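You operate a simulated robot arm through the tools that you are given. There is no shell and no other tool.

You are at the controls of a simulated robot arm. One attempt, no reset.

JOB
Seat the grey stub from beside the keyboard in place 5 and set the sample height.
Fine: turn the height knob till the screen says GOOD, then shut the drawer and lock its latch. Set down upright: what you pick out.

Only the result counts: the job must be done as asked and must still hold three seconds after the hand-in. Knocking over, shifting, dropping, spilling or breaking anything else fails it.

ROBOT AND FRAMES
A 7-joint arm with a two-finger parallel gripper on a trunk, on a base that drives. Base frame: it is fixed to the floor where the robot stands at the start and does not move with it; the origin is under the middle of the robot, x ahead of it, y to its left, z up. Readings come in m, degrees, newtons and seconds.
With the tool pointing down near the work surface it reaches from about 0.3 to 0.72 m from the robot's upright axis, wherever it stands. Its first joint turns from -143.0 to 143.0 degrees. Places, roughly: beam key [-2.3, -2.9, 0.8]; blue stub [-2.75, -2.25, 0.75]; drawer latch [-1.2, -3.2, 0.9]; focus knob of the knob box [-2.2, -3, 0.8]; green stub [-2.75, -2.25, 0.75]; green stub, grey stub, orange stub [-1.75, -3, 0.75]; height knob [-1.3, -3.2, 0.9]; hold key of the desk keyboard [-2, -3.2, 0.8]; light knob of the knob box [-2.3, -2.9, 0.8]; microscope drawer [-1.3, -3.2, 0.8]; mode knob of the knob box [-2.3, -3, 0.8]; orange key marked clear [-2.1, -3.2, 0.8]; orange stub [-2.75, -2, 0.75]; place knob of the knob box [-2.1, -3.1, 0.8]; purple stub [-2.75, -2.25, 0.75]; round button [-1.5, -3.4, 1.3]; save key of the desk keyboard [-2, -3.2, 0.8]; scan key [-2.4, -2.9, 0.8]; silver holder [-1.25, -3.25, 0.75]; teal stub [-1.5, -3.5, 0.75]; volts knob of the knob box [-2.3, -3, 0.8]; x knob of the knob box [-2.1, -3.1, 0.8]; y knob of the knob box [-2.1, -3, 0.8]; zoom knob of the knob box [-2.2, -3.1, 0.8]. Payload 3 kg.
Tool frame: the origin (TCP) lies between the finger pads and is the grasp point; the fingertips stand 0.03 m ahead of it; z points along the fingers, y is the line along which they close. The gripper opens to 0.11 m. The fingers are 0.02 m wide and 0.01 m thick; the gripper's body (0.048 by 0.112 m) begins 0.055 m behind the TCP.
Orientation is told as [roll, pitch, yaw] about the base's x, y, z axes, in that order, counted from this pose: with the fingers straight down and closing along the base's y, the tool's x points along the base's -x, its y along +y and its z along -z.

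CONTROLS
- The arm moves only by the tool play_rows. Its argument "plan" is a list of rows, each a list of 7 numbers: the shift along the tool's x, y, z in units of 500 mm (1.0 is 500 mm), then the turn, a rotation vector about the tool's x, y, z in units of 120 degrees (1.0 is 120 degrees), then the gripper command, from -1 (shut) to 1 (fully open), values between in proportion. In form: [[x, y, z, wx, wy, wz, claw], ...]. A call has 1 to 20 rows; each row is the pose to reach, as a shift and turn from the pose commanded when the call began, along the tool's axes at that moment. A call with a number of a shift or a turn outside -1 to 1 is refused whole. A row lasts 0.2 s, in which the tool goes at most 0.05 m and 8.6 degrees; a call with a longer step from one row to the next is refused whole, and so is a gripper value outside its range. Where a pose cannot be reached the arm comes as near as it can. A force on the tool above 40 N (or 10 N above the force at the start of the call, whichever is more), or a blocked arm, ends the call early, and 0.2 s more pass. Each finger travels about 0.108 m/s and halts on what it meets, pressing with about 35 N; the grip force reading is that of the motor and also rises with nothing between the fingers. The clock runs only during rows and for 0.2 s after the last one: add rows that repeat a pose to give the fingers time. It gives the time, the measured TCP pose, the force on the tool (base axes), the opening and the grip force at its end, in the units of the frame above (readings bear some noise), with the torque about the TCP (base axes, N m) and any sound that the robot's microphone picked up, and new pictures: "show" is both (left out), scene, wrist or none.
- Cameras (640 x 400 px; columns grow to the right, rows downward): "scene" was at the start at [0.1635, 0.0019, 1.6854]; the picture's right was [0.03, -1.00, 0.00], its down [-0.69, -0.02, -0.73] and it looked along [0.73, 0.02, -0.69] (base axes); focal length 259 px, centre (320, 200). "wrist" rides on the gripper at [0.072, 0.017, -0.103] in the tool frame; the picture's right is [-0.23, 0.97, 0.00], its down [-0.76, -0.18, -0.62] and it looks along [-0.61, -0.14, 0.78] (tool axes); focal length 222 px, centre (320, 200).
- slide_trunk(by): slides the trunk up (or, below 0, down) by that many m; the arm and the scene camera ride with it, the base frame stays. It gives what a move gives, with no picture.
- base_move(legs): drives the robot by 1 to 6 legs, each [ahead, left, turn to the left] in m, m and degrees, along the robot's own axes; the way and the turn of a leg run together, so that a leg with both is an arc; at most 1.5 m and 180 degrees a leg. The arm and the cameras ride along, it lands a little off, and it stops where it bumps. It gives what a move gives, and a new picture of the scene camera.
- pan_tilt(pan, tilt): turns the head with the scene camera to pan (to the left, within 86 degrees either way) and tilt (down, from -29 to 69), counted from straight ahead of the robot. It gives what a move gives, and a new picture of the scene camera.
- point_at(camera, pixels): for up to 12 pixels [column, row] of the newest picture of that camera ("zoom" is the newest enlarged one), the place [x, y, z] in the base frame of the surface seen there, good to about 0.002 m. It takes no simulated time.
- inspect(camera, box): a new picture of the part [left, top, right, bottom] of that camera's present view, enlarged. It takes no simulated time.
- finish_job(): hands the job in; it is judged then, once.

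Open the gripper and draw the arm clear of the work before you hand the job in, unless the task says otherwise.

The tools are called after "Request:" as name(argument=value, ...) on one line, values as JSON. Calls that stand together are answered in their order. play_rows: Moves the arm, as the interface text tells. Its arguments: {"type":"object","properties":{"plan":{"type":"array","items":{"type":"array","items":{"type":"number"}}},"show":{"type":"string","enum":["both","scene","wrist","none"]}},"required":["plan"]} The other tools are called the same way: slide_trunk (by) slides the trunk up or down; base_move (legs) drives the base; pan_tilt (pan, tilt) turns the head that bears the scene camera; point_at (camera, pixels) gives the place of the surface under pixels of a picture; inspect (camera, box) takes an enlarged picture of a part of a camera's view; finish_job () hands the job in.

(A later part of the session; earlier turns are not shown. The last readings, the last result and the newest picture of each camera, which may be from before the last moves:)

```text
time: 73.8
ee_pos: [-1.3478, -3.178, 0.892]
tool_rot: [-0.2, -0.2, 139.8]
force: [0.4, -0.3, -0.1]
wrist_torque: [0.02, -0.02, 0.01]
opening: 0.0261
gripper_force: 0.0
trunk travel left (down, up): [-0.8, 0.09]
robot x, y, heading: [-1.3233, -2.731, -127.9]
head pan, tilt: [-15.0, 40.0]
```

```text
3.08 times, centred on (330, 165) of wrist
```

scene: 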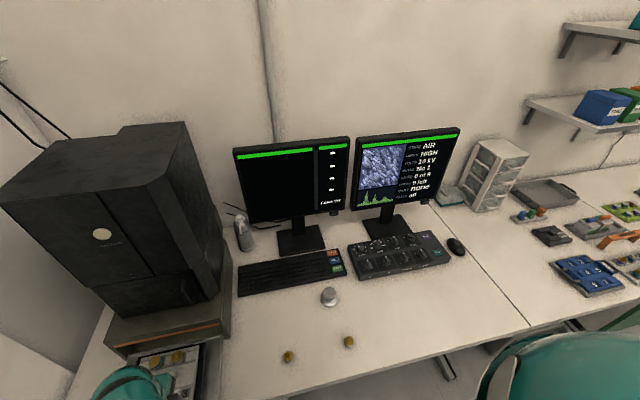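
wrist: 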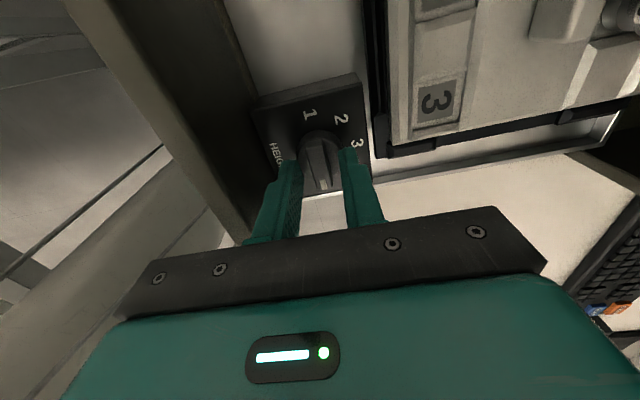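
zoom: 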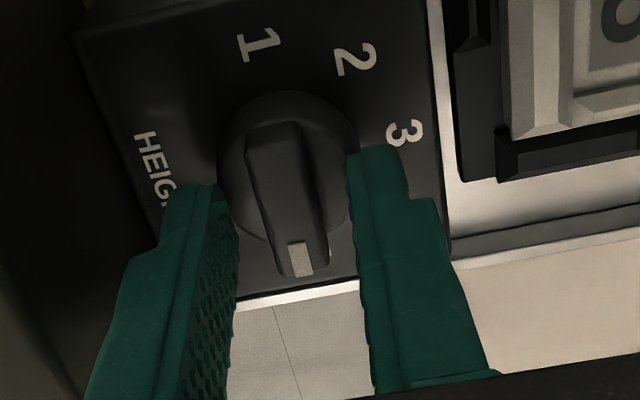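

The bar lies between the fingers. I close on it, then turn 45° counter-clockwise (seen from above) toward 4.

Request:
play_rows(plan=[[0, 0, 0, 0, 0, 0, -1], [0, 0, 0, 0, 0, 0, -1], [0, 0, 0, 0, 0, 0, -1]], show="none")

Request:
play_rows(plan=[[0, 0, 0, 0, 0, -0.0625, -1], [0, 0, 0, 0, 0, -0.125, -1], [0, 0, 0, 0, 0, -0.1875, -1], [0, 0, 0, 0, 0, -0.25, -1], [0, 0, 0, 0, 0, -0.3125, -1], [0, 0, 0, 0, 0, -0.375, -1], [0, 0, 0, 0, 0, -0.375, -1]], show="both")

Request:
inspect(camera="scene", box=[340, 110, 480, 220])

```text
time: 74.6
ee_pos: [-1.3476, -3.1783, 0.8913]
tool_rot: [-0.2, -0.1, 139.9]
force: [0.1, 1.4, -1.8]
wrist_torque: [-0.09, -0.02, 0.1]
opening: 0.0118
gripper_force: 44.9
trunk travel left (down, up): [-0.8, 0.09]
robot x, y, heading: [-1.3261, -2.7297, -127.8]
head pan, tilt: [-15.0, 40.0]
```

```text
time: 76.2
ee_pos: [-1.3478, -3.1791, 0.8926]
tool_rot: [-0.3, 0.0, -175.2]
force: [0.6, -2.0, -7.3]
wrist_torque: [-0.17, 1.03, 0.0]
opening: 0.0118
gripper_force: 45.1
trunk travel left (down, up): [-0.8, 0.09]
robot x, y, heading: [-1.3294, -2.7261, -128.0]
head pan, tilt: [-15.0, 40.0]
```

scene: 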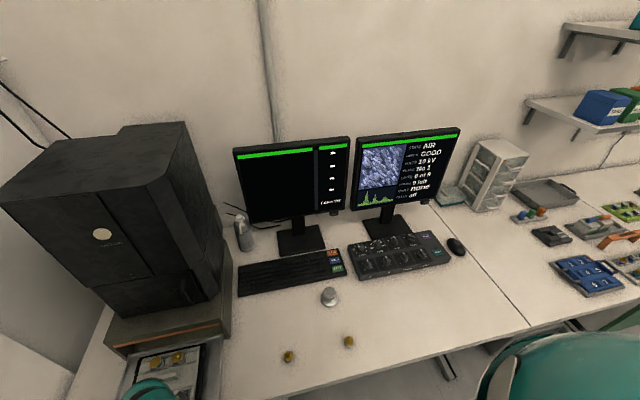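
wrist: 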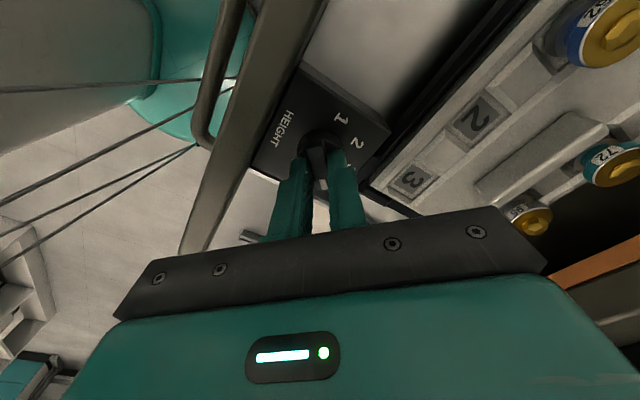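

```text
3.64 times, centred on (410, 165) of scene
```

zoom: 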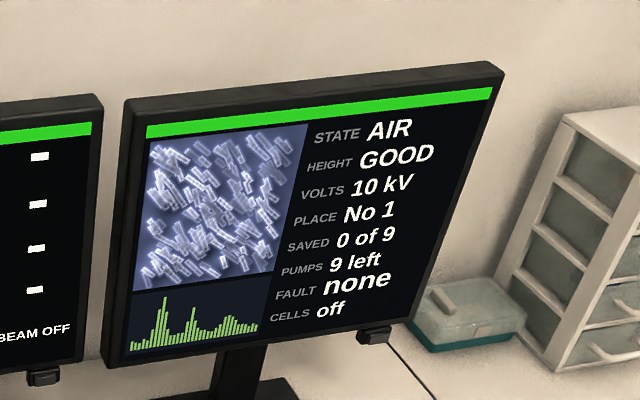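

HEIGHT now reads GOOD. I open the fingers and rise, then check that the reading holds.

Request:
play_rows(plan=[[0, 0, 0, 0, 0, -0.375, -0.6], [0, 0, 0, 0, 0, -0.375, -0.527], [0, 0, 0, 0, 0, -0.375, -0.527]], show="wrist")

```text
refused: row 1 steps farther than a row can; nothing moved
```

That was refused because the turn is counted from the present pose; I repeat with zero turn.

Request:
play_rows(plan=[[0, 0, 0, 0, 0, 0, -0.6], [0, 0, 0, 0, 0, 0, -0.527], [0, 0, 0, 0, 0, 0, -0.527]], show="wrist")

Request:
inspect(camera="wrist", box=[250, 80, 410, 230])

Request:
inspect(camera="scene", box=[340, 110, 480, 220])

```text
time: 77.0
ee_pos: [-1.3484, -3.1788, 0.8929]
tool_rot: [-0.3, 0.0, -175.2]
force: [-0.1, -0.2, 0.5]
wrist_torque: [0.0, 0.0, 0.01]
opening: 0.0259
gripper_force: 0.1
trunk travel left (down, up): [-0.8, 0.09]
robot x, y, heading: [-1.3296, -2.7256, -127.9]
head pan, tilt: [-15.0, 40.0]
```

wrist: 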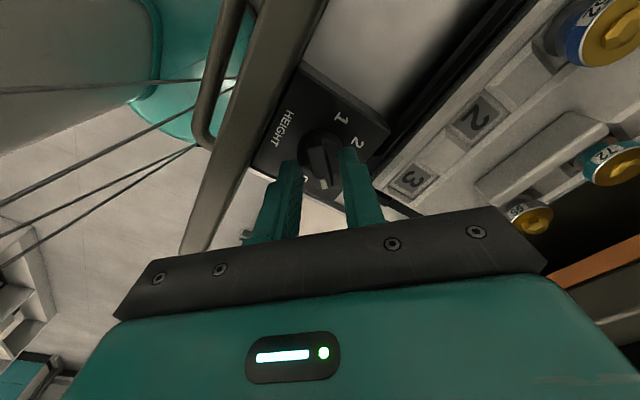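

```text
2.67 times, centred on (330, 155) of wrist
```

zoom: 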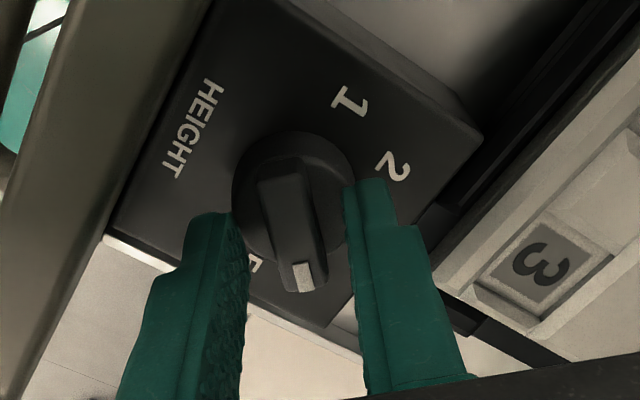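

```text
3.64 times, centred on (410, 165) of scene
```

zoom: 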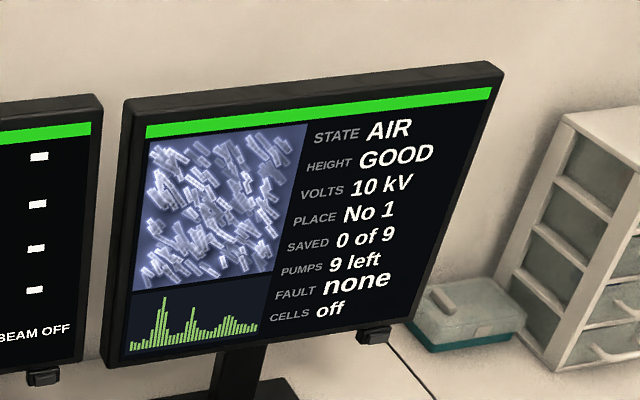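

GOOD holds with the fingers off, mark at 4. I rise to z≈0.97 and turn the tool back to its straight pose.

Request:
play_rows(plan=[[0, 0, -0.04, 0, 0, 0, -0.527], [0, 0, -0.1, 0, 0, 0, -0.527], [0, 0, -0.16, 0, 0, 0, -0.527], [0, 0, -0.16, 0, 0, -0.0625, -0.7], [0, 0, -0.16, 0, 0, -0.125, -1], [0, 0, -0.16, 0, 0, -0.1875, -1], [0, 0, -0.16, 0, 0, -0.25, -1], [0, 0, -0.16, 0, 0, -0.3125, -1], [0, 0, -0.16, 0, 0, -0.375, -1], [0, 0, -0.16, 0, 0, -0.375, -1]], show="both")

Request:
pan_tilt(pan=40, tilt=60)

Request:
inspect(camera="scene", box=[240, 110, 400, 270])

```text
time: 79.2
ee_pos: [-1.3468, -3.1799, 0.9729]
tool_rot: [-0.2, 0.1, -130.1]
force: [0.1, 0.2, 0.0]
wrist_torque: [-0.01, -0.02, -0.01]
opening: 0.0
gripper_force: 35.1
trunk travel left (down, up): [-0.8, 0.09]
robot x, y, heading: [-1.3278, -2.7283, -128.2]
head pan, tilt: [-15.0, 40.0]
```

scene: 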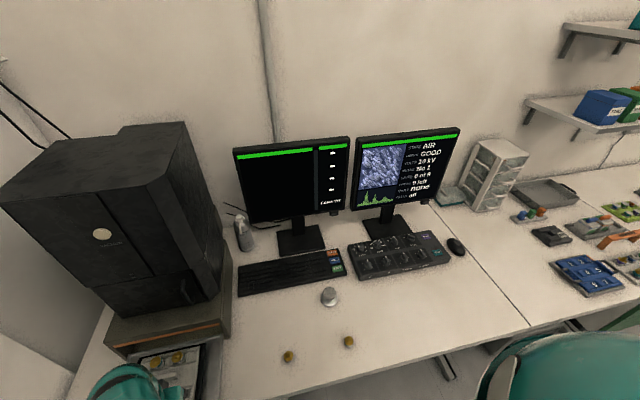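
wrist: 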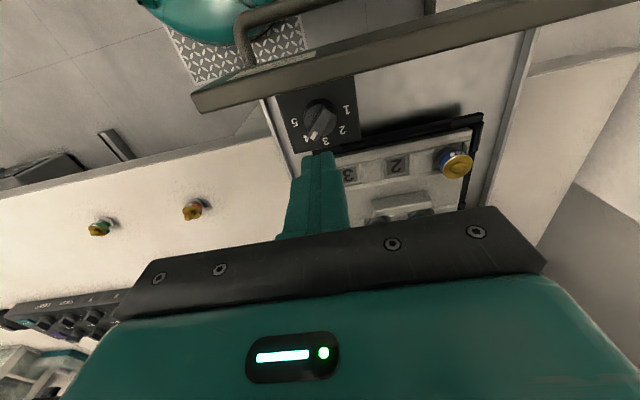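

```text
time: 80.5
ee_pos: [-1.3461, -3.1788, 0.9741]
tool_rot: [-0.1, 0.2, -130.2]
force: [-0.5, 0.4, 0.7]
wrist_torque: [0.01, 0.02, -0.01]
opening: 0.0
gripper_force: 35.2
trunk travel left (down, up): [-0.8, 0.09]
robot x, y, heading: [-1.3258, -2.729, -127.8]
head pan, tilt: [40.0, 60.0]
```

scene: 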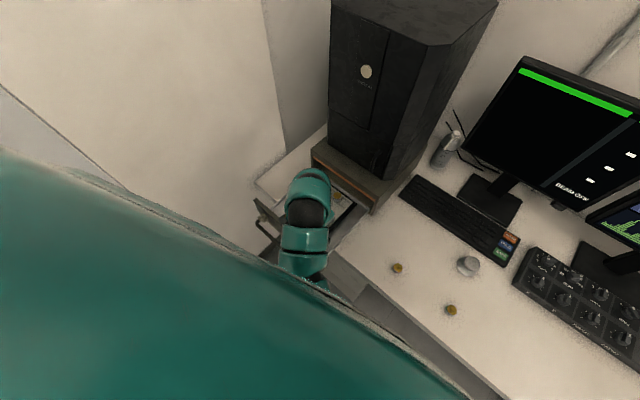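

```text
2.50 times, centred on (320, 190) of scene
```

zoom: 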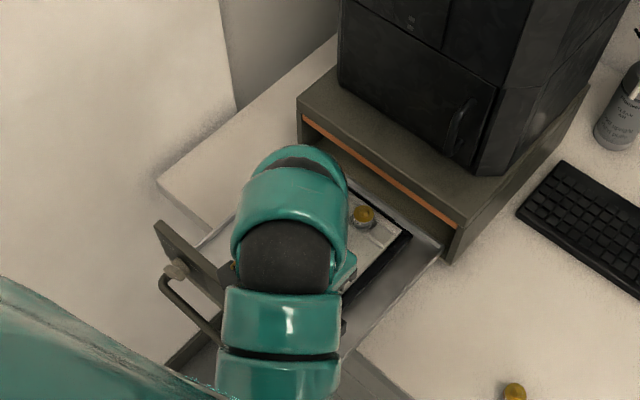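

I measure the housing's front edge (380,160), the tower's lower front (450,150) and the latch (175,268) to plan the closing push.

Request:
point_at(camera="zoom", pixels=[[310, 115], [380, 165], [440, 212], [350, 85], [470, 168], [410, 125], [175, 268], [166, 230], [210, 280], [452, 250], [170, 290], [178, 262]])

Request:
inspect(camera="scene", box=[245, 185, 305, 265])

```text
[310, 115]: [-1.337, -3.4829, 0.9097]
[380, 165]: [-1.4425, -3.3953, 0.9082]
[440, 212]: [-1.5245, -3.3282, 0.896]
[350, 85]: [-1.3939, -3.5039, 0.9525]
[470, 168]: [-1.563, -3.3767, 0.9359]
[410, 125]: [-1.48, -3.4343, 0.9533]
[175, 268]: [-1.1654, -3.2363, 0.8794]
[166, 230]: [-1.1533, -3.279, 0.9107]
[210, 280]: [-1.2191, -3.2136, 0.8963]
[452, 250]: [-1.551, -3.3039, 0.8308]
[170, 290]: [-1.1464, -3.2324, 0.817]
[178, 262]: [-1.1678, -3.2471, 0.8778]
```

```text
5.00 times, centred on (275, 225) of scene
```

zoom: 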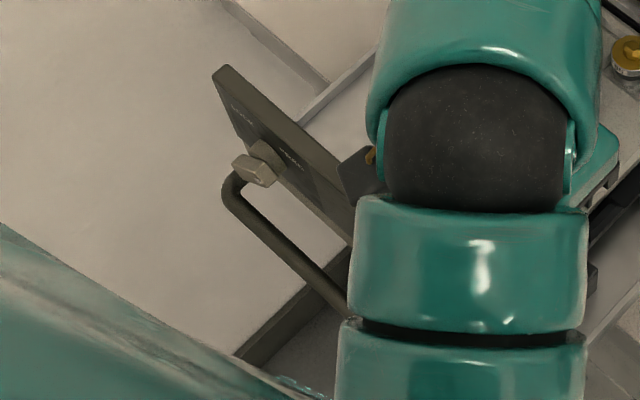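

The housing front is at u≈3.523 (drawer travel ≈0.27 m) and the latch lever at [-1.165,-3.236,0.879]. I move the arm to the right to see the latch with its labels clearly.

Request:
play_rows(plan=[[0, -0.09, 0, 0, 0, 0, -1], [0, -0.18, 0, 0, 0, 0, -1], [0, -0.27, 0, 0, 0, 0, -1], [0, -0.36, 0, 0, 0, 0, -1], [0, -0.4, 0, 0, 0, 0, -1]], show="none")

Request:
pan_tilt(pan=50, tilt=55)

```text
time: 81.7
ee_pos: [-1.5, -3.0485, 0.9752]
tool_rot: [-0.2, 0.2, -130.3]
force: [-0.9, 1.0, 0.3]
wrist_torque: [-0.01, -0.03, 0.01]
opening: 0.0
gripper_force: 35.4
trunk travel left (down, up): [-0.8, 0.09]
robot x, y, heading: [-1.3263, -2.7299, -127.7]
head pan, tilt: [40.0, 60.0]
```

```text
time: 82.4
ee_pos: [-1.4987, -3.0504, 0.975]
tool_rot: [-0.2, 0.2, -130.3]
force: [-0.3, -0.9, -0.3]
wrist_torque: [0.0, -0.01, 0.03]
opening: 0.0003
gripper_force: 34.7
trunk travel left (down, up): [-0.8, 0.09]
robot x, y, heading: [-1.329, -2.7274, -127.9]
head pan, tilt: [50.0, 55.0]
```

scene: 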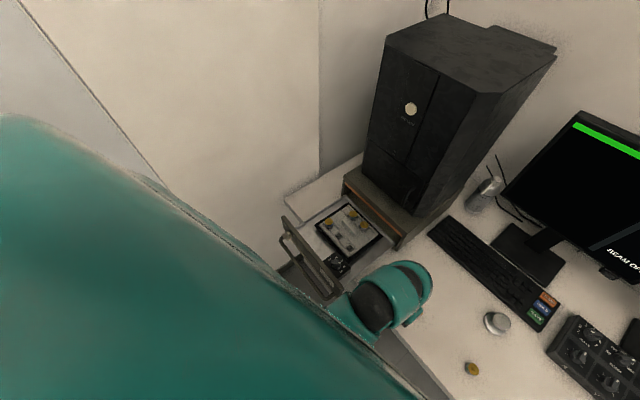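

Request:
inspect(camera="scene", box=[265, 170, 415, 310])

Request:
inspect(camera="scene", box=[265, 195, 345, 295])

```text
2.86 times, centred on (340, 240) of scene
```

zoom: 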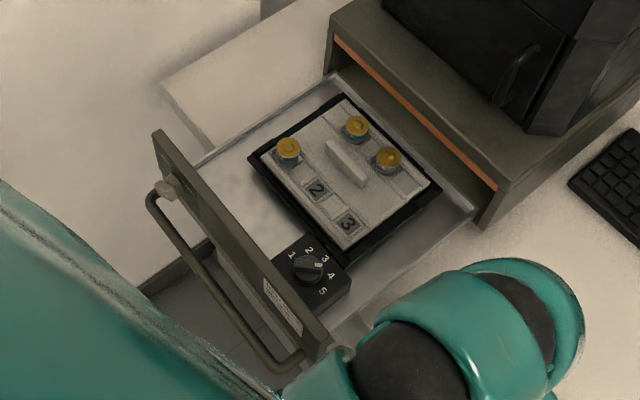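

```text
4.00 times, centred on (305, 245) of scene
```

zoom: 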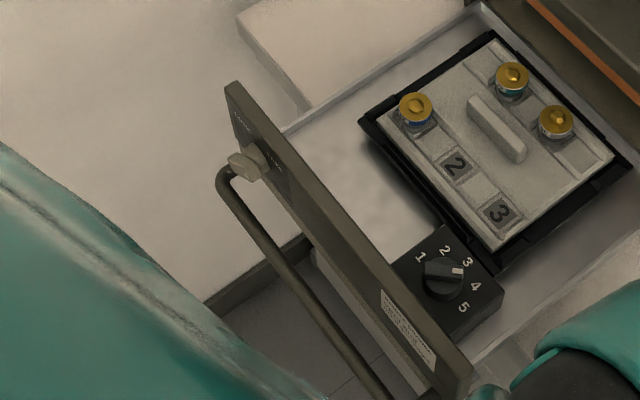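

The knob mark stands at 4 and all three stubs stand well. To shut the drawer I'll push on the middle of its handle bar (u≈3.205, z≈0.816) with closed fingers; first I bring the tool over the drawer and back in front of the handle at z≈0.975.

Request:
play_rows(plan=[[0, 0.09, 0, 0, 0, 0, -1], [0, 0.18, 0, 0, 0, 0, -1], [0, 0.27, 0, 0, 0, 0, -1], [0, 0.36, 0, 0, 0, 0, -1], [0, 0.45, 0, 0, 0, 0, -1], [0, 0.528, 0, 0, 0, 0, -1], [0.07, 0.528, 0, 0, 0, 0, -1], [0.14, 0.528, 0, 0, 0, 0, -1], [0.21, 0.528, 0, 0, 0, 0, -1], [0.26, 0.528, 0, 0, 0, 0, -1], [0.26, 0.528, 0, 0, 0, 0, -1]], show="both")

```text
time: 84.8
ee_pos: [-1.2139, -3.1213, 0.9723]
tool_rot: [-0.2, 0.2, -130.2]
force: [-0.3, -0.2, 0.5]
wrist_torque: [0.0, -0.03, 0.0]
opening: 0.0
gripper_force: 35.2
trunk travel left (down, up): [-0.8, 0.09]
robot x, y, heading: [-1.3255, -2.7314, -127.9]
head pan, tilt: [50.0, 55.0]
```

scene: 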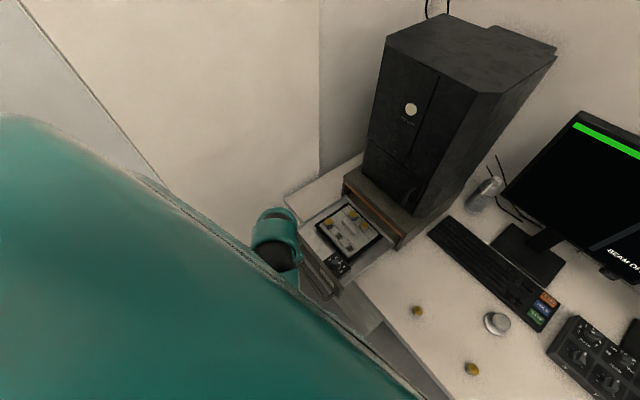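
wrist: 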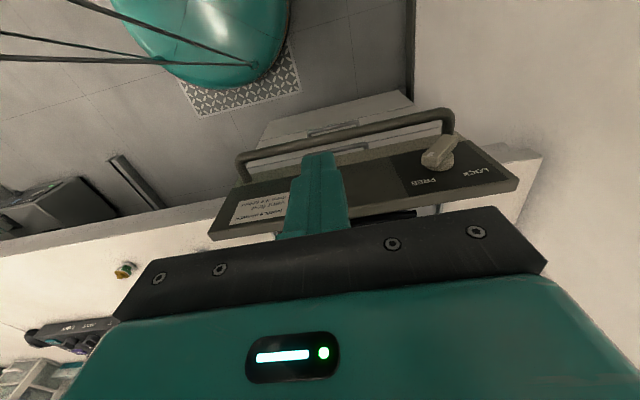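

The wrist view now shows the drawer front with the latch lever at (438,152) and its labels. I enlarge it.

Request:
inspect(camera="wrist", box=[370, 100, 530, 220])

Request:
point_at(camera="zoom", pixels=[[265, 215], [300, 215], [330, 160], [350, 145], [245, 325], [410, 290], [200, 300], [560, 250], [310, 235], [150, 230], [340, 200], [230, 245]])

Request:
point_at(camera="wrist", pixels=[[300, 150], [380, 130], [260, 160], [440, 120], [320, 155], [230, 215], [500, 170]])

```text
3.33 times, centred on (450, 160) of wrist
```

zoom: 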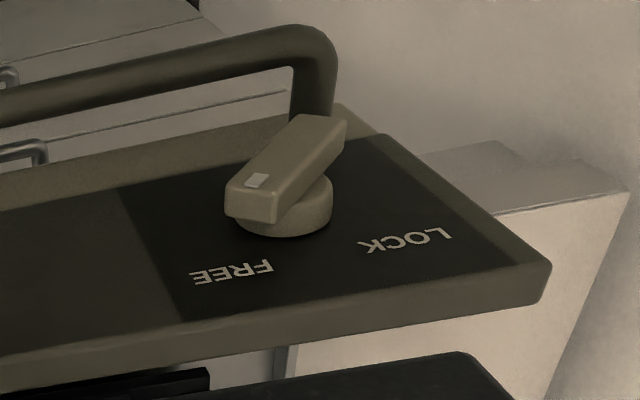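

```text
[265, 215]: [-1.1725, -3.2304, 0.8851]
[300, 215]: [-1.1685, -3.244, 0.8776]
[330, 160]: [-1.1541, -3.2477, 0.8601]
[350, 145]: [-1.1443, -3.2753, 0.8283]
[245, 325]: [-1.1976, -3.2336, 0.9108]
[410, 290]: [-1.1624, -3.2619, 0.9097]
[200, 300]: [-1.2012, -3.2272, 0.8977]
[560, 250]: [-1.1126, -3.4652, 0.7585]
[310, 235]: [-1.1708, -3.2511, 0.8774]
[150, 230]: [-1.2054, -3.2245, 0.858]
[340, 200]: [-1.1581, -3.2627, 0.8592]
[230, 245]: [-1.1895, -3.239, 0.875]
```

```text
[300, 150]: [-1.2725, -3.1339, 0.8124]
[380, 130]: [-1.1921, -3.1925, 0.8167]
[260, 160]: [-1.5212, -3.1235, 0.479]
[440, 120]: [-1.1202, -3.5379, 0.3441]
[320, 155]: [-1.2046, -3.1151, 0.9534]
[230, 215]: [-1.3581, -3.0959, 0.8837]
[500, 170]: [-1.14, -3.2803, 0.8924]
```

The lever's white mark points at FREE (toward the right seen from me); LOCK is on the left. First I lower the closed fingers in front of the handle bar to TCP z≈0.826.

Request:
play_rows(plan=[[0, 0, 0.07, 0, 0, 0, -1], [0, 0, 0.14, 0, 0, 0, -1], [0, 0, 0.21, 0, 0, 0, -1], [0, 0, 0.27, 0, 0, 0, -1], [0, 0, 0.293, 0, 0, 0, -1], [0, 0, 0.293, 0, 0, 0, -1]], show="both")

Request:
inspect(camera="wrist", box=[220, 60, 500, 240])

```text
time: 86.2
ee_pos: [-1.2144, -3.12, 0.8263]
tool_rot: [-0.2, 0.2, -130.3]
force: [-0.3, 0.5, 0.5]
wrist_torque: [-0.01, 0.01, 0.02]
opening: 0.0
gripper_force: 34.5
trunk travel left (down, up): [-0.8, 0.09]
robot x, y, heading: [-1.3277, -2.7302, -128.0]
head pan, tilt: [50.0, 55.0]
```

scene: 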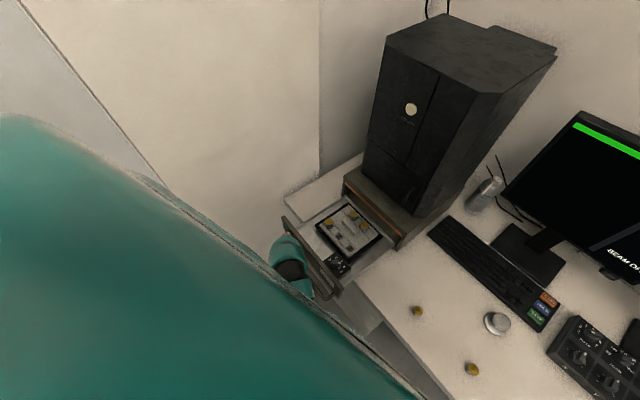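
wrist: 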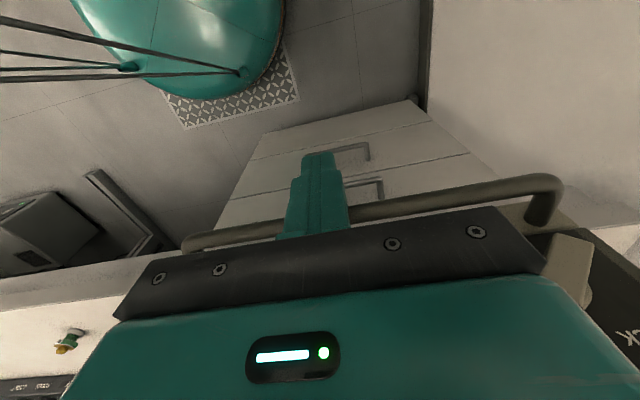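

```text
2.22 times, centred on (360, 150) of wrist
```

zoom: 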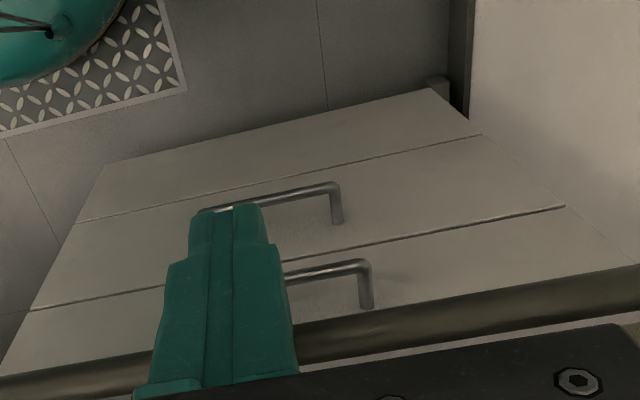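

The closed fingers are between me and the handle bar, body clear of the latch. I push forward slowly (12 mm per row).

Request:
play_rows(plan=[[-0.02, 0, 0, 0, 0, 0, -1], [-0.036, 0, 0, 0, 0, 0, -1], [-0.05, 0, 0, 0, 0, 0, -1], [-0.066, 0, 0, 0, 0, 0, -1], [-0.084, 0, 0, 0, 0, 0, -1], [-0.104, 0, 0, 0, 0, 0, -1], [-0.126, 0, 0, 0, 0, 0, -1], [-0.15, 0, 0, 0, 0, 0, -1]], show="both")

Request:
inspect(camera="scene", box=[265, 170, 415, 310])

```text
time: 88.0
ee_pos: [-1.2632, -3.1799, 0.8278]
tool_rot: [0.0, 0.0, -130.3]
force: [-0.7, -0.4, -0.4]
wrist_torque: [0.01, -0.01, 0.01]
opening: 0.0
gripper_force: 34.8
trunk travel left (down, up): [-0.8, 0.09]
robot x, y, heading: [-1.3258, -2.7275, -127.8]
head pan, tilt: [50.0, 55.0]
```

scene: 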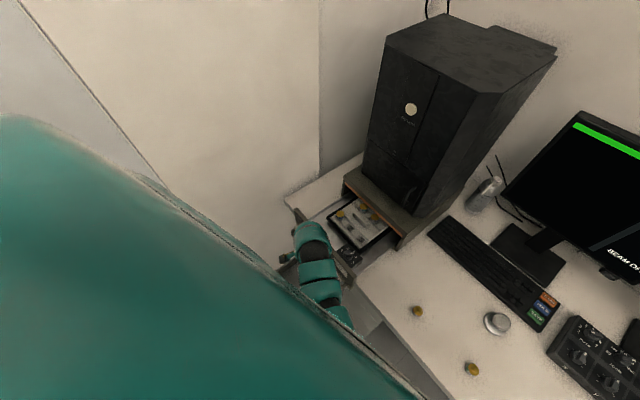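
wrist: 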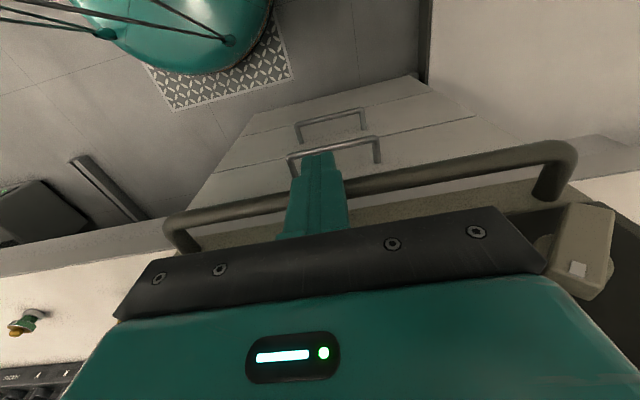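

```text
2.86 times, centred on (340, 240) of scene
```

zoom: 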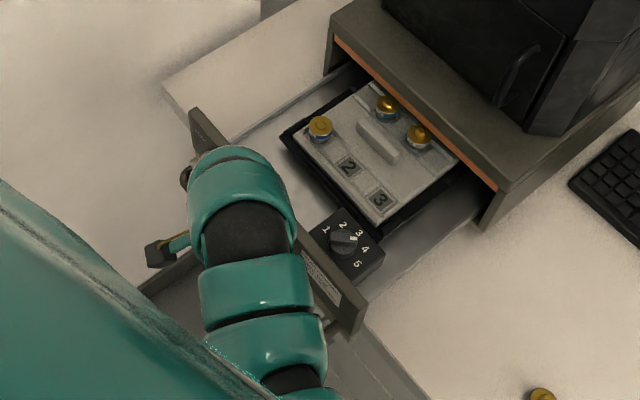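

The drawer slides smoothly with almost no force. I keep pushing at the same pace.

Request:
play_rows(plan=[[-0.024, 0, 0, 0, 0, 0, -1], [-0.048, 0, 0, 0, 0, 0, -1], [-0.072, 0, 0, 0, 0, 0, -1], [-0.096, 0, 0, 0, 0, 0, -1], [-0.12, 0, 0, 0, 0, 0, -1], [-0.144, 0, 0, 0, 0, 0, -1], [-0.168, 0, 0, 0, 0, 0, -1], [-0.192, 0, 0, 0, 0, 0, -1], [-0.216, 0, 0, 0, 0, 0, -1], [-0.24, 0, 0, 0, 0, 0, -1], [-0.264, 0, 0, 0, 0, 0, -1], [-0.288, 0, 0, 0, 0, 0, -1]], show="both")

Request:
inspect(camera="scene", box=[265, 150, 435, 310])

```text
time: 90.6
ee_pos: [-1.3556, -3.2882, 0.8255]
tool_rot: [-0.1, 0.1, -130.2]
force: [0.1, 0.7, 0.4]
wrist_torque: [0.0, 0.02, -0.01]
opening: 0.0
gripper_force: 35.0
trunk travel left (down, up): [-0.8, 0.09]
robot x, y, heading: [-1.3308, -2.7315, -128.1]
head pan, tilt: [50.0, 55.0]
```

scene: 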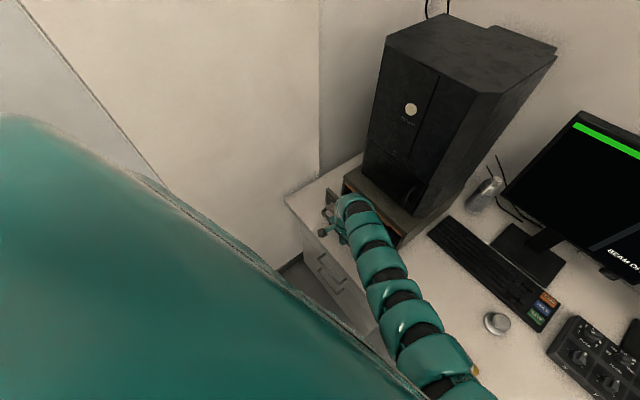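
wrist: 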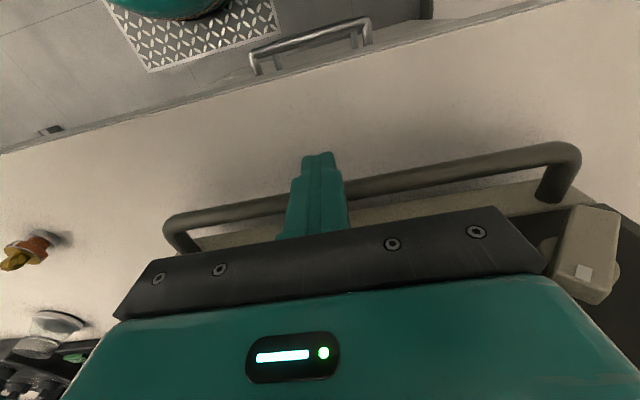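

```text
2.50 times, centred on (350, 230) of scene
```

zoom: 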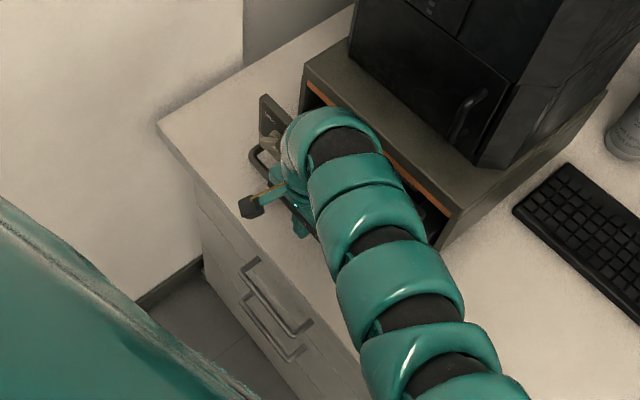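

About 7 cm remain. I keep pushing, slower at the end, watching the force.

Request:
play_rows(plan=[[-0.024, 0, 0, 0, 0, 0, -1], [-0.048, 0, 0, 0, 0, 0, -1], [-0.072, 0, 0, 0, 0, 0, -1], [-0.096, 0, 0, 0, 0, 0, -1], [-0.114, 0, 0, 0, 0, 0, -1], [-0.128, 0, 0, 0, 0, 0, -1], [-0.138, 0, 0, 0, 0, 0, -1], [-0.146, 0, 0, 0, 0, 0, -1], [-0.152, 0, 0, 0, 0, 0, -1], [-0.158, 0, 0, 0, 0, 0, -1]], show="both")

Request:
inspect(camera="scene", box=[285, 140, 425, 270])

```text
time: 92.8
ee_pos: [-1.4011, -3.3251, 0.8334]
tool_rot: [-0.2, 0.2, -130.1]
force: [0.6, -0.3, 0.5]
wrist_torque: [0.01, 0.04, -0.01]
opening: 0.0
gripper_force: 35.0
out of reach, approached as far as the arm can: row 4, 5, 6, 7, 8, 9, 10
trunk travel left (down, up): [-0.8, 0.09]
robot x, y, heading: [-1.3277, -2.728, -127.9]
head pan, tilt: [50.0, 55.0]
```

scene: 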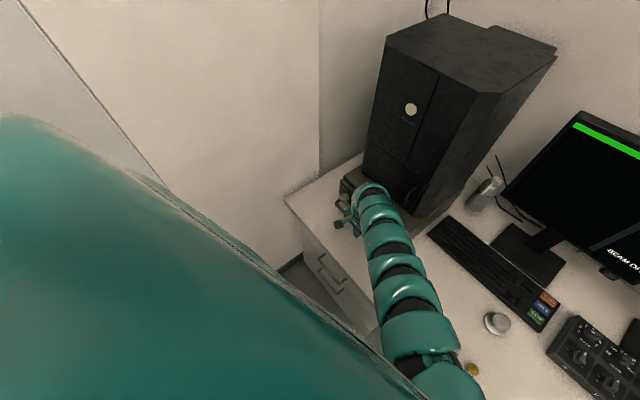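
wrist: 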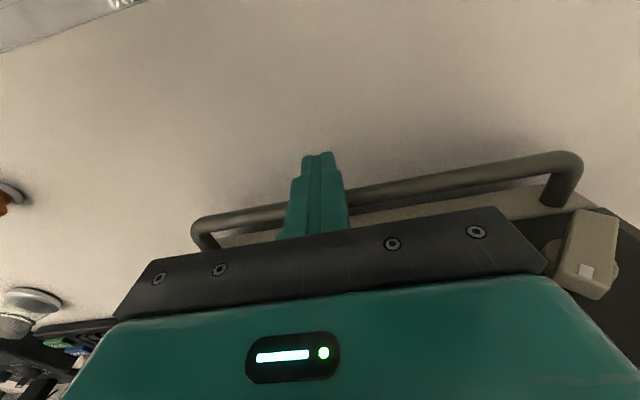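

```text
3.08 times, centred on (355, 205) of scene
```

zoom: 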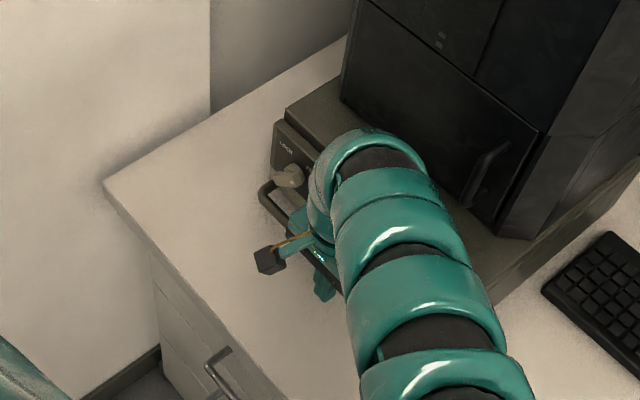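

The arm ran out of reach about 2 cm before the drawer was home. I draw the tool back 6 cm and bring the base 5 cm ahead and 10 cm left.

Request:
play_rows(plan=[[0.06, 0, 0, 0, 0, 0, -1], [0.12, 0, 0, 0, 0, 0, -1], [0.12, 0, 0, 0, 0, 0, -1]], show="none")

Request:
base_move(legs=[[0.05, 0.0, 0], [0.0, 0.1, 0]])

```text
time: 93.6
ee_pos: [-1.363, -3.2791, 0.8346]
tool_rot: [-0.2, 0.1, -130.3]
force: [-0.3, 0.0, -1.0]
wrist_torque: [-0.02, -0.05, -0.02]
opening: 0.0
gripper_force: 34.9
trunk travel left (down, up): [-0.8, 0.09]
robot x, y, heading: [-1.3291, -2.7277, -127.8]
head pan, tilt: [50.0, 55.0]
```

```text
time: 95.2
ee_pos: [-1.3141, -3.3805, 0.8329]
tool_rot: [-0.1, 0.2, -130.3]
force: [1.3, 0.0, 0.1]
wrist_torque: [0.01, 0.02, -0.02]
opening: 0.0
gripper_force: 34.8
trunk travel left (down, up): [-0.8, 0.09]
robot x, y, heading: [-1.2804, -2.8284, -127.9]
head pan, tilt: [50.0, 55.0]
```

scene: 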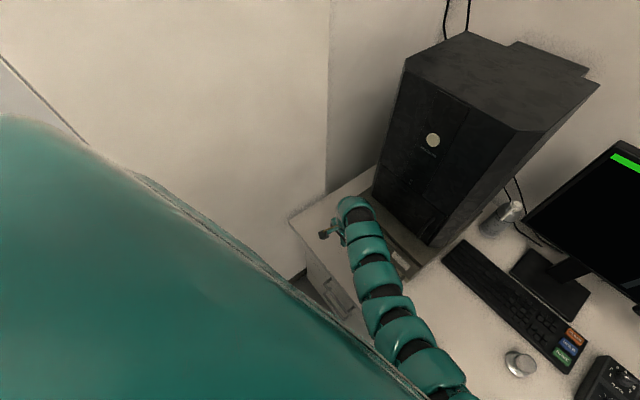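

The tool is now at v≈1.18, near the latch side. I shift it right to the handle's middle (v≈1.095) at the same depth, then look.

Request:
play_rows(plan=[[0.02, -0.06, 0, 0, 0, 0, -1], [0.02, -0.12, 0.01, 0, 0, 0, -1], [0.02, -0.172, 0.014, 0, 0, 0, -1], [0.02, -0.172, 0.014, 0, 0, 0, -1]], show="both")

Request:
inspect(camera="scene", box=[300, 150, 440, 280])

```text
time: 96.2
ee_pos: [-1.3724, -3.3153, 0.8256]
tool_rot: [-0.3, 0.1, -130.3]
force: [0.3, 0.5, 0.0]
wrist_torque: [0.01, 0.0, -0.03]
opening: 0.0
gripper_force: 34.7
trunk travel left (down, up): [-0.8, 0.09]
robot x, y, heading: [-1.2803, -2.8301, -127.9]
head pan, tilt: [50.0, 55.0]
```

scene: 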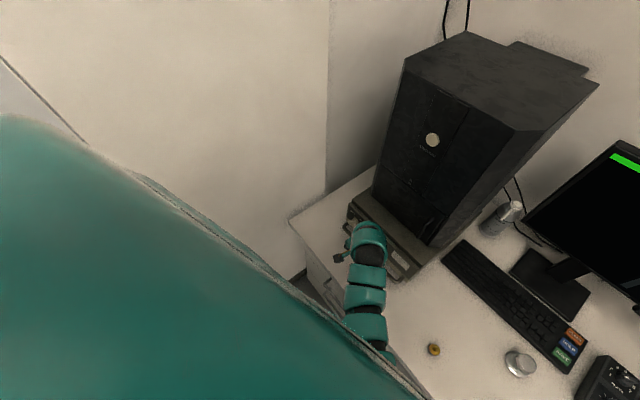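
wrist: 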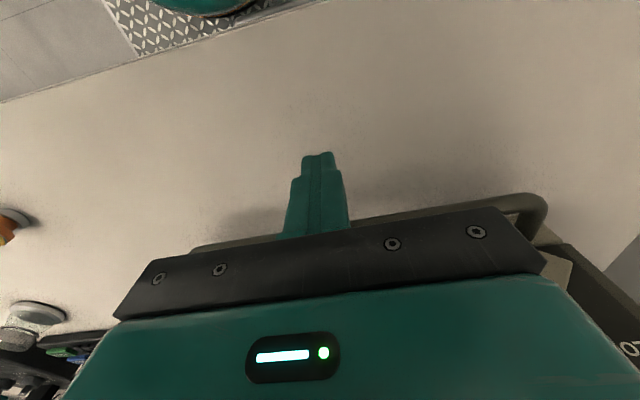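

```text
3.08 times, centred on (370, 215) of scene
```

zoom: 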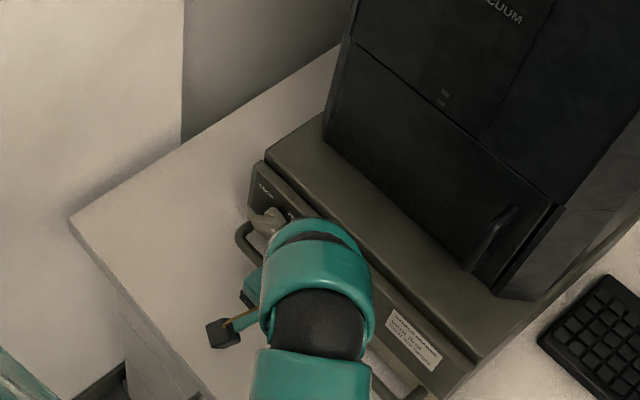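

The drawer is almost home. From u≈3.416 I push forward in small steps to ~3.468, letting the force limit stop me.

Request:
play_rows(plan=[[-0.03, 0, 0, 0, 0, 0, -1], [-0.05, 0, 0, 0, 0, 0, -1], [-0.064, 0, 0, 0, 0, 0, -1], [-0.074, 0, 0, 0, 0, 0, -1], [-0.082, 0, 0, 0, 0, 0, -1], [-0.088, 0, 0, 0, 0, 0, -1], [-0.094, 0, 0, 0, 0, 0, -1], [-0.1, 0, 0, 0, 0, 0, -1], [-0.104, 0, 0, 0, 0, 0, -1]], show="both")

Request:
inspect(camera="scene", box=[300, 150, 440, 280])

```text
time: 97.8
ee_pos: [-1.3964, -3.3459, 0.8249]
tool_rot: [-0.2, 1.1, -129.8]
force: [7.1, 8.8, 3.4]
wrist_torque: [0.1, -0.04, -0.02]
opening: 0.0001
gripper_force: 34.8
trunk travel left (down, up): [-0.8, 0.09]
robot x, y, heading: [-1.2806, -2.828, -128.2]
head pan, tilt: [50.0, 55.0]
stopped in row 7: the force on the tool passed its limit at 43 N (the readings are from after the stop); the commanded pose is now the measured one
```

scene: 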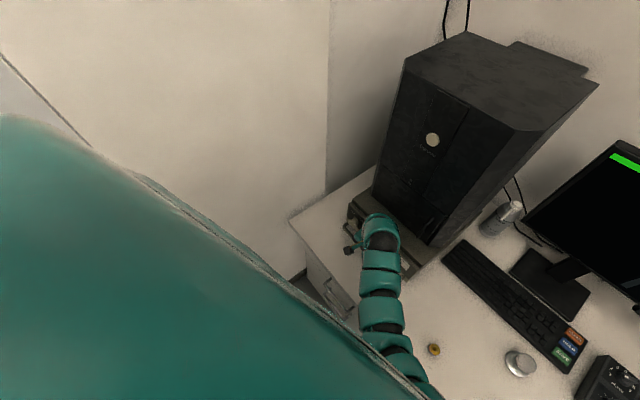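
wrist: 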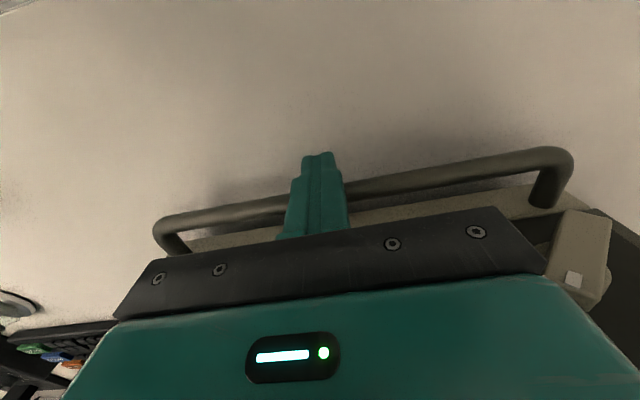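

```text
3.08 times, centred on (370, 215) of scene
```

zoom: 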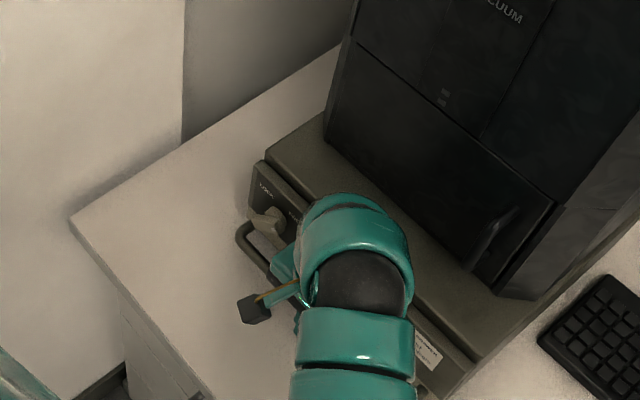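

A 43 N stop at u≈3.455 shows the drawer is against its end. I draw back 8 cm and check that it is home.

Request:
play_rows(plan=[[0.04, 0, 0, 0, 0, 0, -1], [0.1, 0, 0, 0, 0, 0, -1], [0.16, 0, 0, 0, 0, 0, -1], [0.22, 0, 0, 0, 0, 0, -1], [0.22, -0.08, 0, 0, 0, 0, -1], [0.22, -0.16, 0, 0, 0, 0, -1], [0.22, -0.24, 0, 0, 0, 0, -1], [0.22, -0.32, 0, 0, 0, 0, -1]], show="both")

Request:
inspect(camera="scene", box=[310, 160, 450, 290])

```text
time: 99.6
ee_pos: [-1.4519, -3.1592, 0.825]
tool_rot: [-0.2, 0.9, -129.9]
force: [0.6, 0.0, -0.3]
wrist_torque: [-0.02, 0.01, 0.0]
opening: 0.0001
gripper_force: 34.8
trunk travel left (down, up): [-0.8, 0.09]
robot x, y, heading: [-1.2781, -2.8283, -128.2]
head pan, tilt: [50.0, 55.0]
```

scene: 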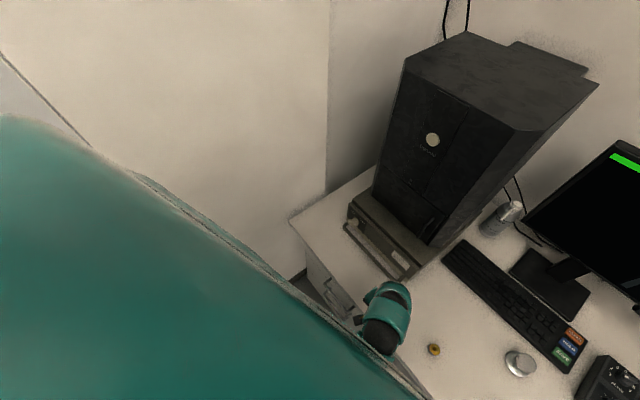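
wrist: 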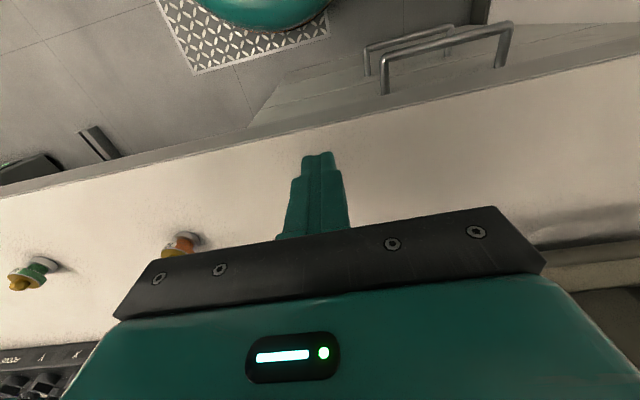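

```text
3.08 times, centred on (380, 225) of scene
```

zoom: 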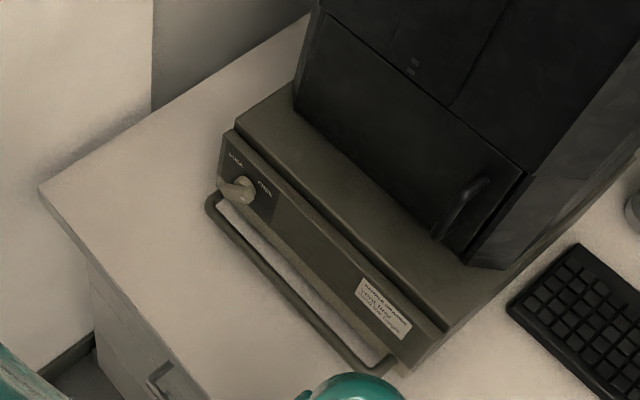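

The drawer front now sits against the housing. I zoom on the latch and measure it, and check the gap.

Request:
inspect(camera="scene", box=[345, 190, 401, 230])

Request:
point_at(camera="zoom", pixels=[[200, 225], [180, 205], [225, 245], [165, 225], [230, 205], [260, 240], [150, 125], [290, 200], [300, 280], [200, 100]])

```text
10.00 times, centred on (373, 210) of scene
```

zoom: 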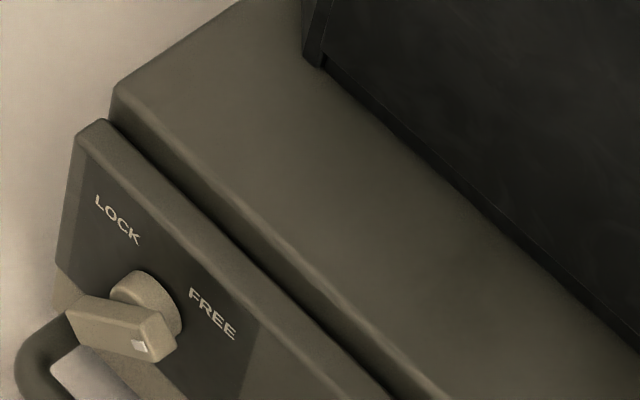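

```text
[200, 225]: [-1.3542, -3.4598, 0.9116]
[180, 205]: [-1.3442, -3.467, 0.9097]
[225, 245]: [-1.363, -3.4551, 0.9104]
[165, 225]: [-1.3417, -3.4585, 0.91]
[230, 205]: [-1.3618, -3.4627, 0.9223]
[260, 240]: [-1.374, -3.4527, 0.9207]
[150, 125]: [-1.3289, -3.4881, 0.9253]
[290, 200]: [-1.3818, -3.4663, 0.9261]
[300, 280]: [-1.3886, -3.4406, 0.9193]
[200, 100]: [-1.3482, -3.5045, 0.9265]
```

I measure the lever ends (mark at (140,346), other end (80,312)), its hub (150,295) and the two labels.

Request:
point_at(camera="zoom", pixels=[[140, 346], [85, 315], [112, 330], [150, 285], [118, 220], [212, 312], [165, 335], [75, 325], [110, 305], [160, 250], [230, 350], [100, 350]])

```text
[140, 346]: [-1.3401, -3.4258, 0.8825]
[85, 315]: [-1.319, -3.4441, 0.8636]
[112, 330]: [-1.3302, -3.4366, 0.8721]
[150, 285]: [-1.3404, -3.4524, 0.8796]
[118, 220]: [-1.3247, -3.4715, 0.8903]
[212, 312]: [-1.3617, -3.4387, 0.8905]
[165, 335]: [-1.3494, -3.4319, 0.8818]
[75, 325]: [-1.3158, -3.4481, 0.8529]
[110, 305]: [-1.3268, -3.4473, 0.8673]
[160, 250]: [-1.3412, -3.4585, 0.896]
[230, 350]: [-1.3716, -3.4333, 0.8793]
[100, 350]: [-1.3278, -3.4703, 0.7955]
```

Latch: panel face u≈3.505, lever front u≈3.48, hub at about (v 1.206, z 0.8725), mark end up-right toward FREE, LOCK label up-left. I plan to sweep the lever's mark end to the left with a fingertip from above. First I raise the tool and shift the base 0.12 m left for better reach.

Request:
play_rows(plan=[[0, 0, -0.08, 0, 0, 0, -1], [0, 0, -0.16, 0, 0, 0, -1], [0, 0, -0.24, 0, 0, 0, -1], [0, 0, -0.28, 0, 0, 0, -1]], show="none")

Request:
base_move(legs=[[0.0, 0.12, 0]])

```text
time: 100.6
ee_pos: [-1.4532, -3.1631, 0.9653]
tool_rot: [-0.3, 1.0, -129.9]
force: [-0.9, 0.6, -0.4]
wrist_torque: [0.03, -0.03, 0.0]
opening: 0.0
gripper_force: 34.7
trunk travel left (down, up): [-0.8, 0.09]
robot x, y, heading: [-1.2797, -2.8254, -128.3]
head pan, tilt: [50.0, 55.0]
```

```text
time: 101.8
ee_pos: [-1.3579, -3.2382, 0.9667]
tool_rot: [-0.3, 0.8, -130.2]
force: [1.1, 0.0, -0.4]
wrist_torque: [-0.03, 0.02, 0.0]
opening: 0.0
gripper_force: 35.4
trunk travel left (down, up): [-0.8, 0.09]
robot x, y, heading: [-1.1894, -2.9041, -128.0]
head pan, tilt: [50.0, 55.0]
```

scene: 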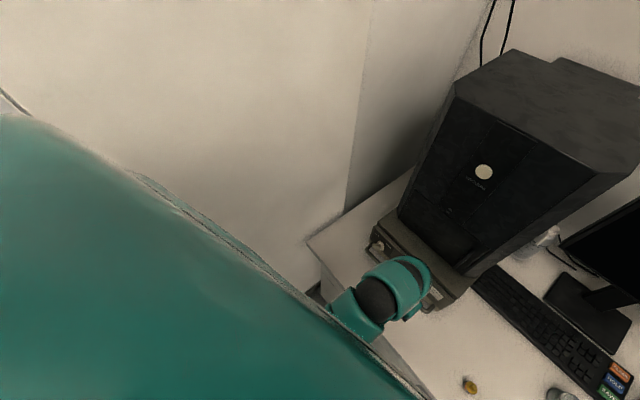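

Base now at v≈0.97. I look at the latch again at (378,246) from here.

Request:
inspect(camera="scene", box=[352, 222, 422, 272])

Request:
point_at(camera="zoom", pixels=[[175, 200], [200, 220], [225, 240], [240, 190], [270, 210], [190, 160], [300, 230], [150, 215]])

```text
8.00 times, centred on (387, 247) of scene
```

zoom: 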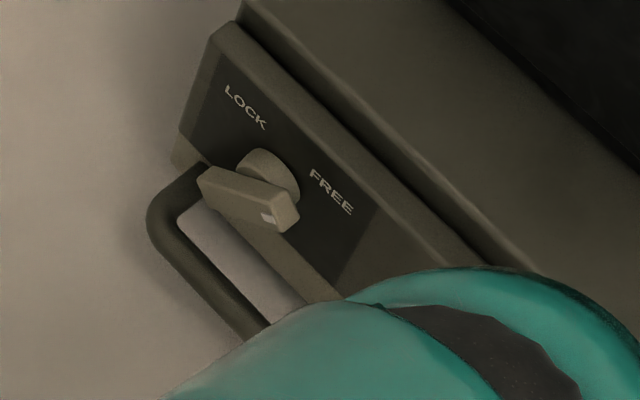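

```text
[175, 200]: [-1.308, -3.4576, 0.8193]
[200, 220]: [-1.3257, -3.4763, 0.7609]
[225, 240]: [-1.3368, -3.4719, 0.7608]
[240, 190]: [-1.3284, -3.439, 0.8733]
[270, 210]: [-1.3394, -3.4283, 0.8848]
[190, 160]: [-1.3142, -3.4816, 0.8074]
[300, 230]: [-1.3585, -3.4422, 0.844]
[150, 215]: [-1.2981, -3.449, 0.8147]
```

I take finer points on the lever: ends, top edge, hub and the labels.

Request:
point_at(camera="zoom", pixels=[[266, 217], [206, 190], [294, 206], [214, 172], [255, 185], [276, 226], [207, 203], [280, 165], [245, 107], [331, 192], [265, 152], [240, 205]])

```text
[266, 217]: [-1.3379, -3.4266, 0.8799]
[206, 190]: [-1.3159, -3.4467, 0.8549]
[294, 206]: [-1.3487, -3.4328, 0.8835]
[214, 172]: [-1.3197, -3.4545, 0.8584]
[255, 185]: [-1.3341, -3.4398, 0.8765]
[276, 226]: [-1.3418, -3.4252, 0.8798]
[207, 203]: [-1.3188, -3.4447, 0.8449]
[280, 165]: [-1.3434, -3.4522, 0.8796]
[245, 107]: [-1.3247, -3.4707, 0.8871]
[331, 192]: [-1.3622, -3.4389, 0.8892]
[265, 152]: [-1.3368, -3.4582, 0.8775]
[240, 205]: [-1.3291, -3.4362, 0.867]
```

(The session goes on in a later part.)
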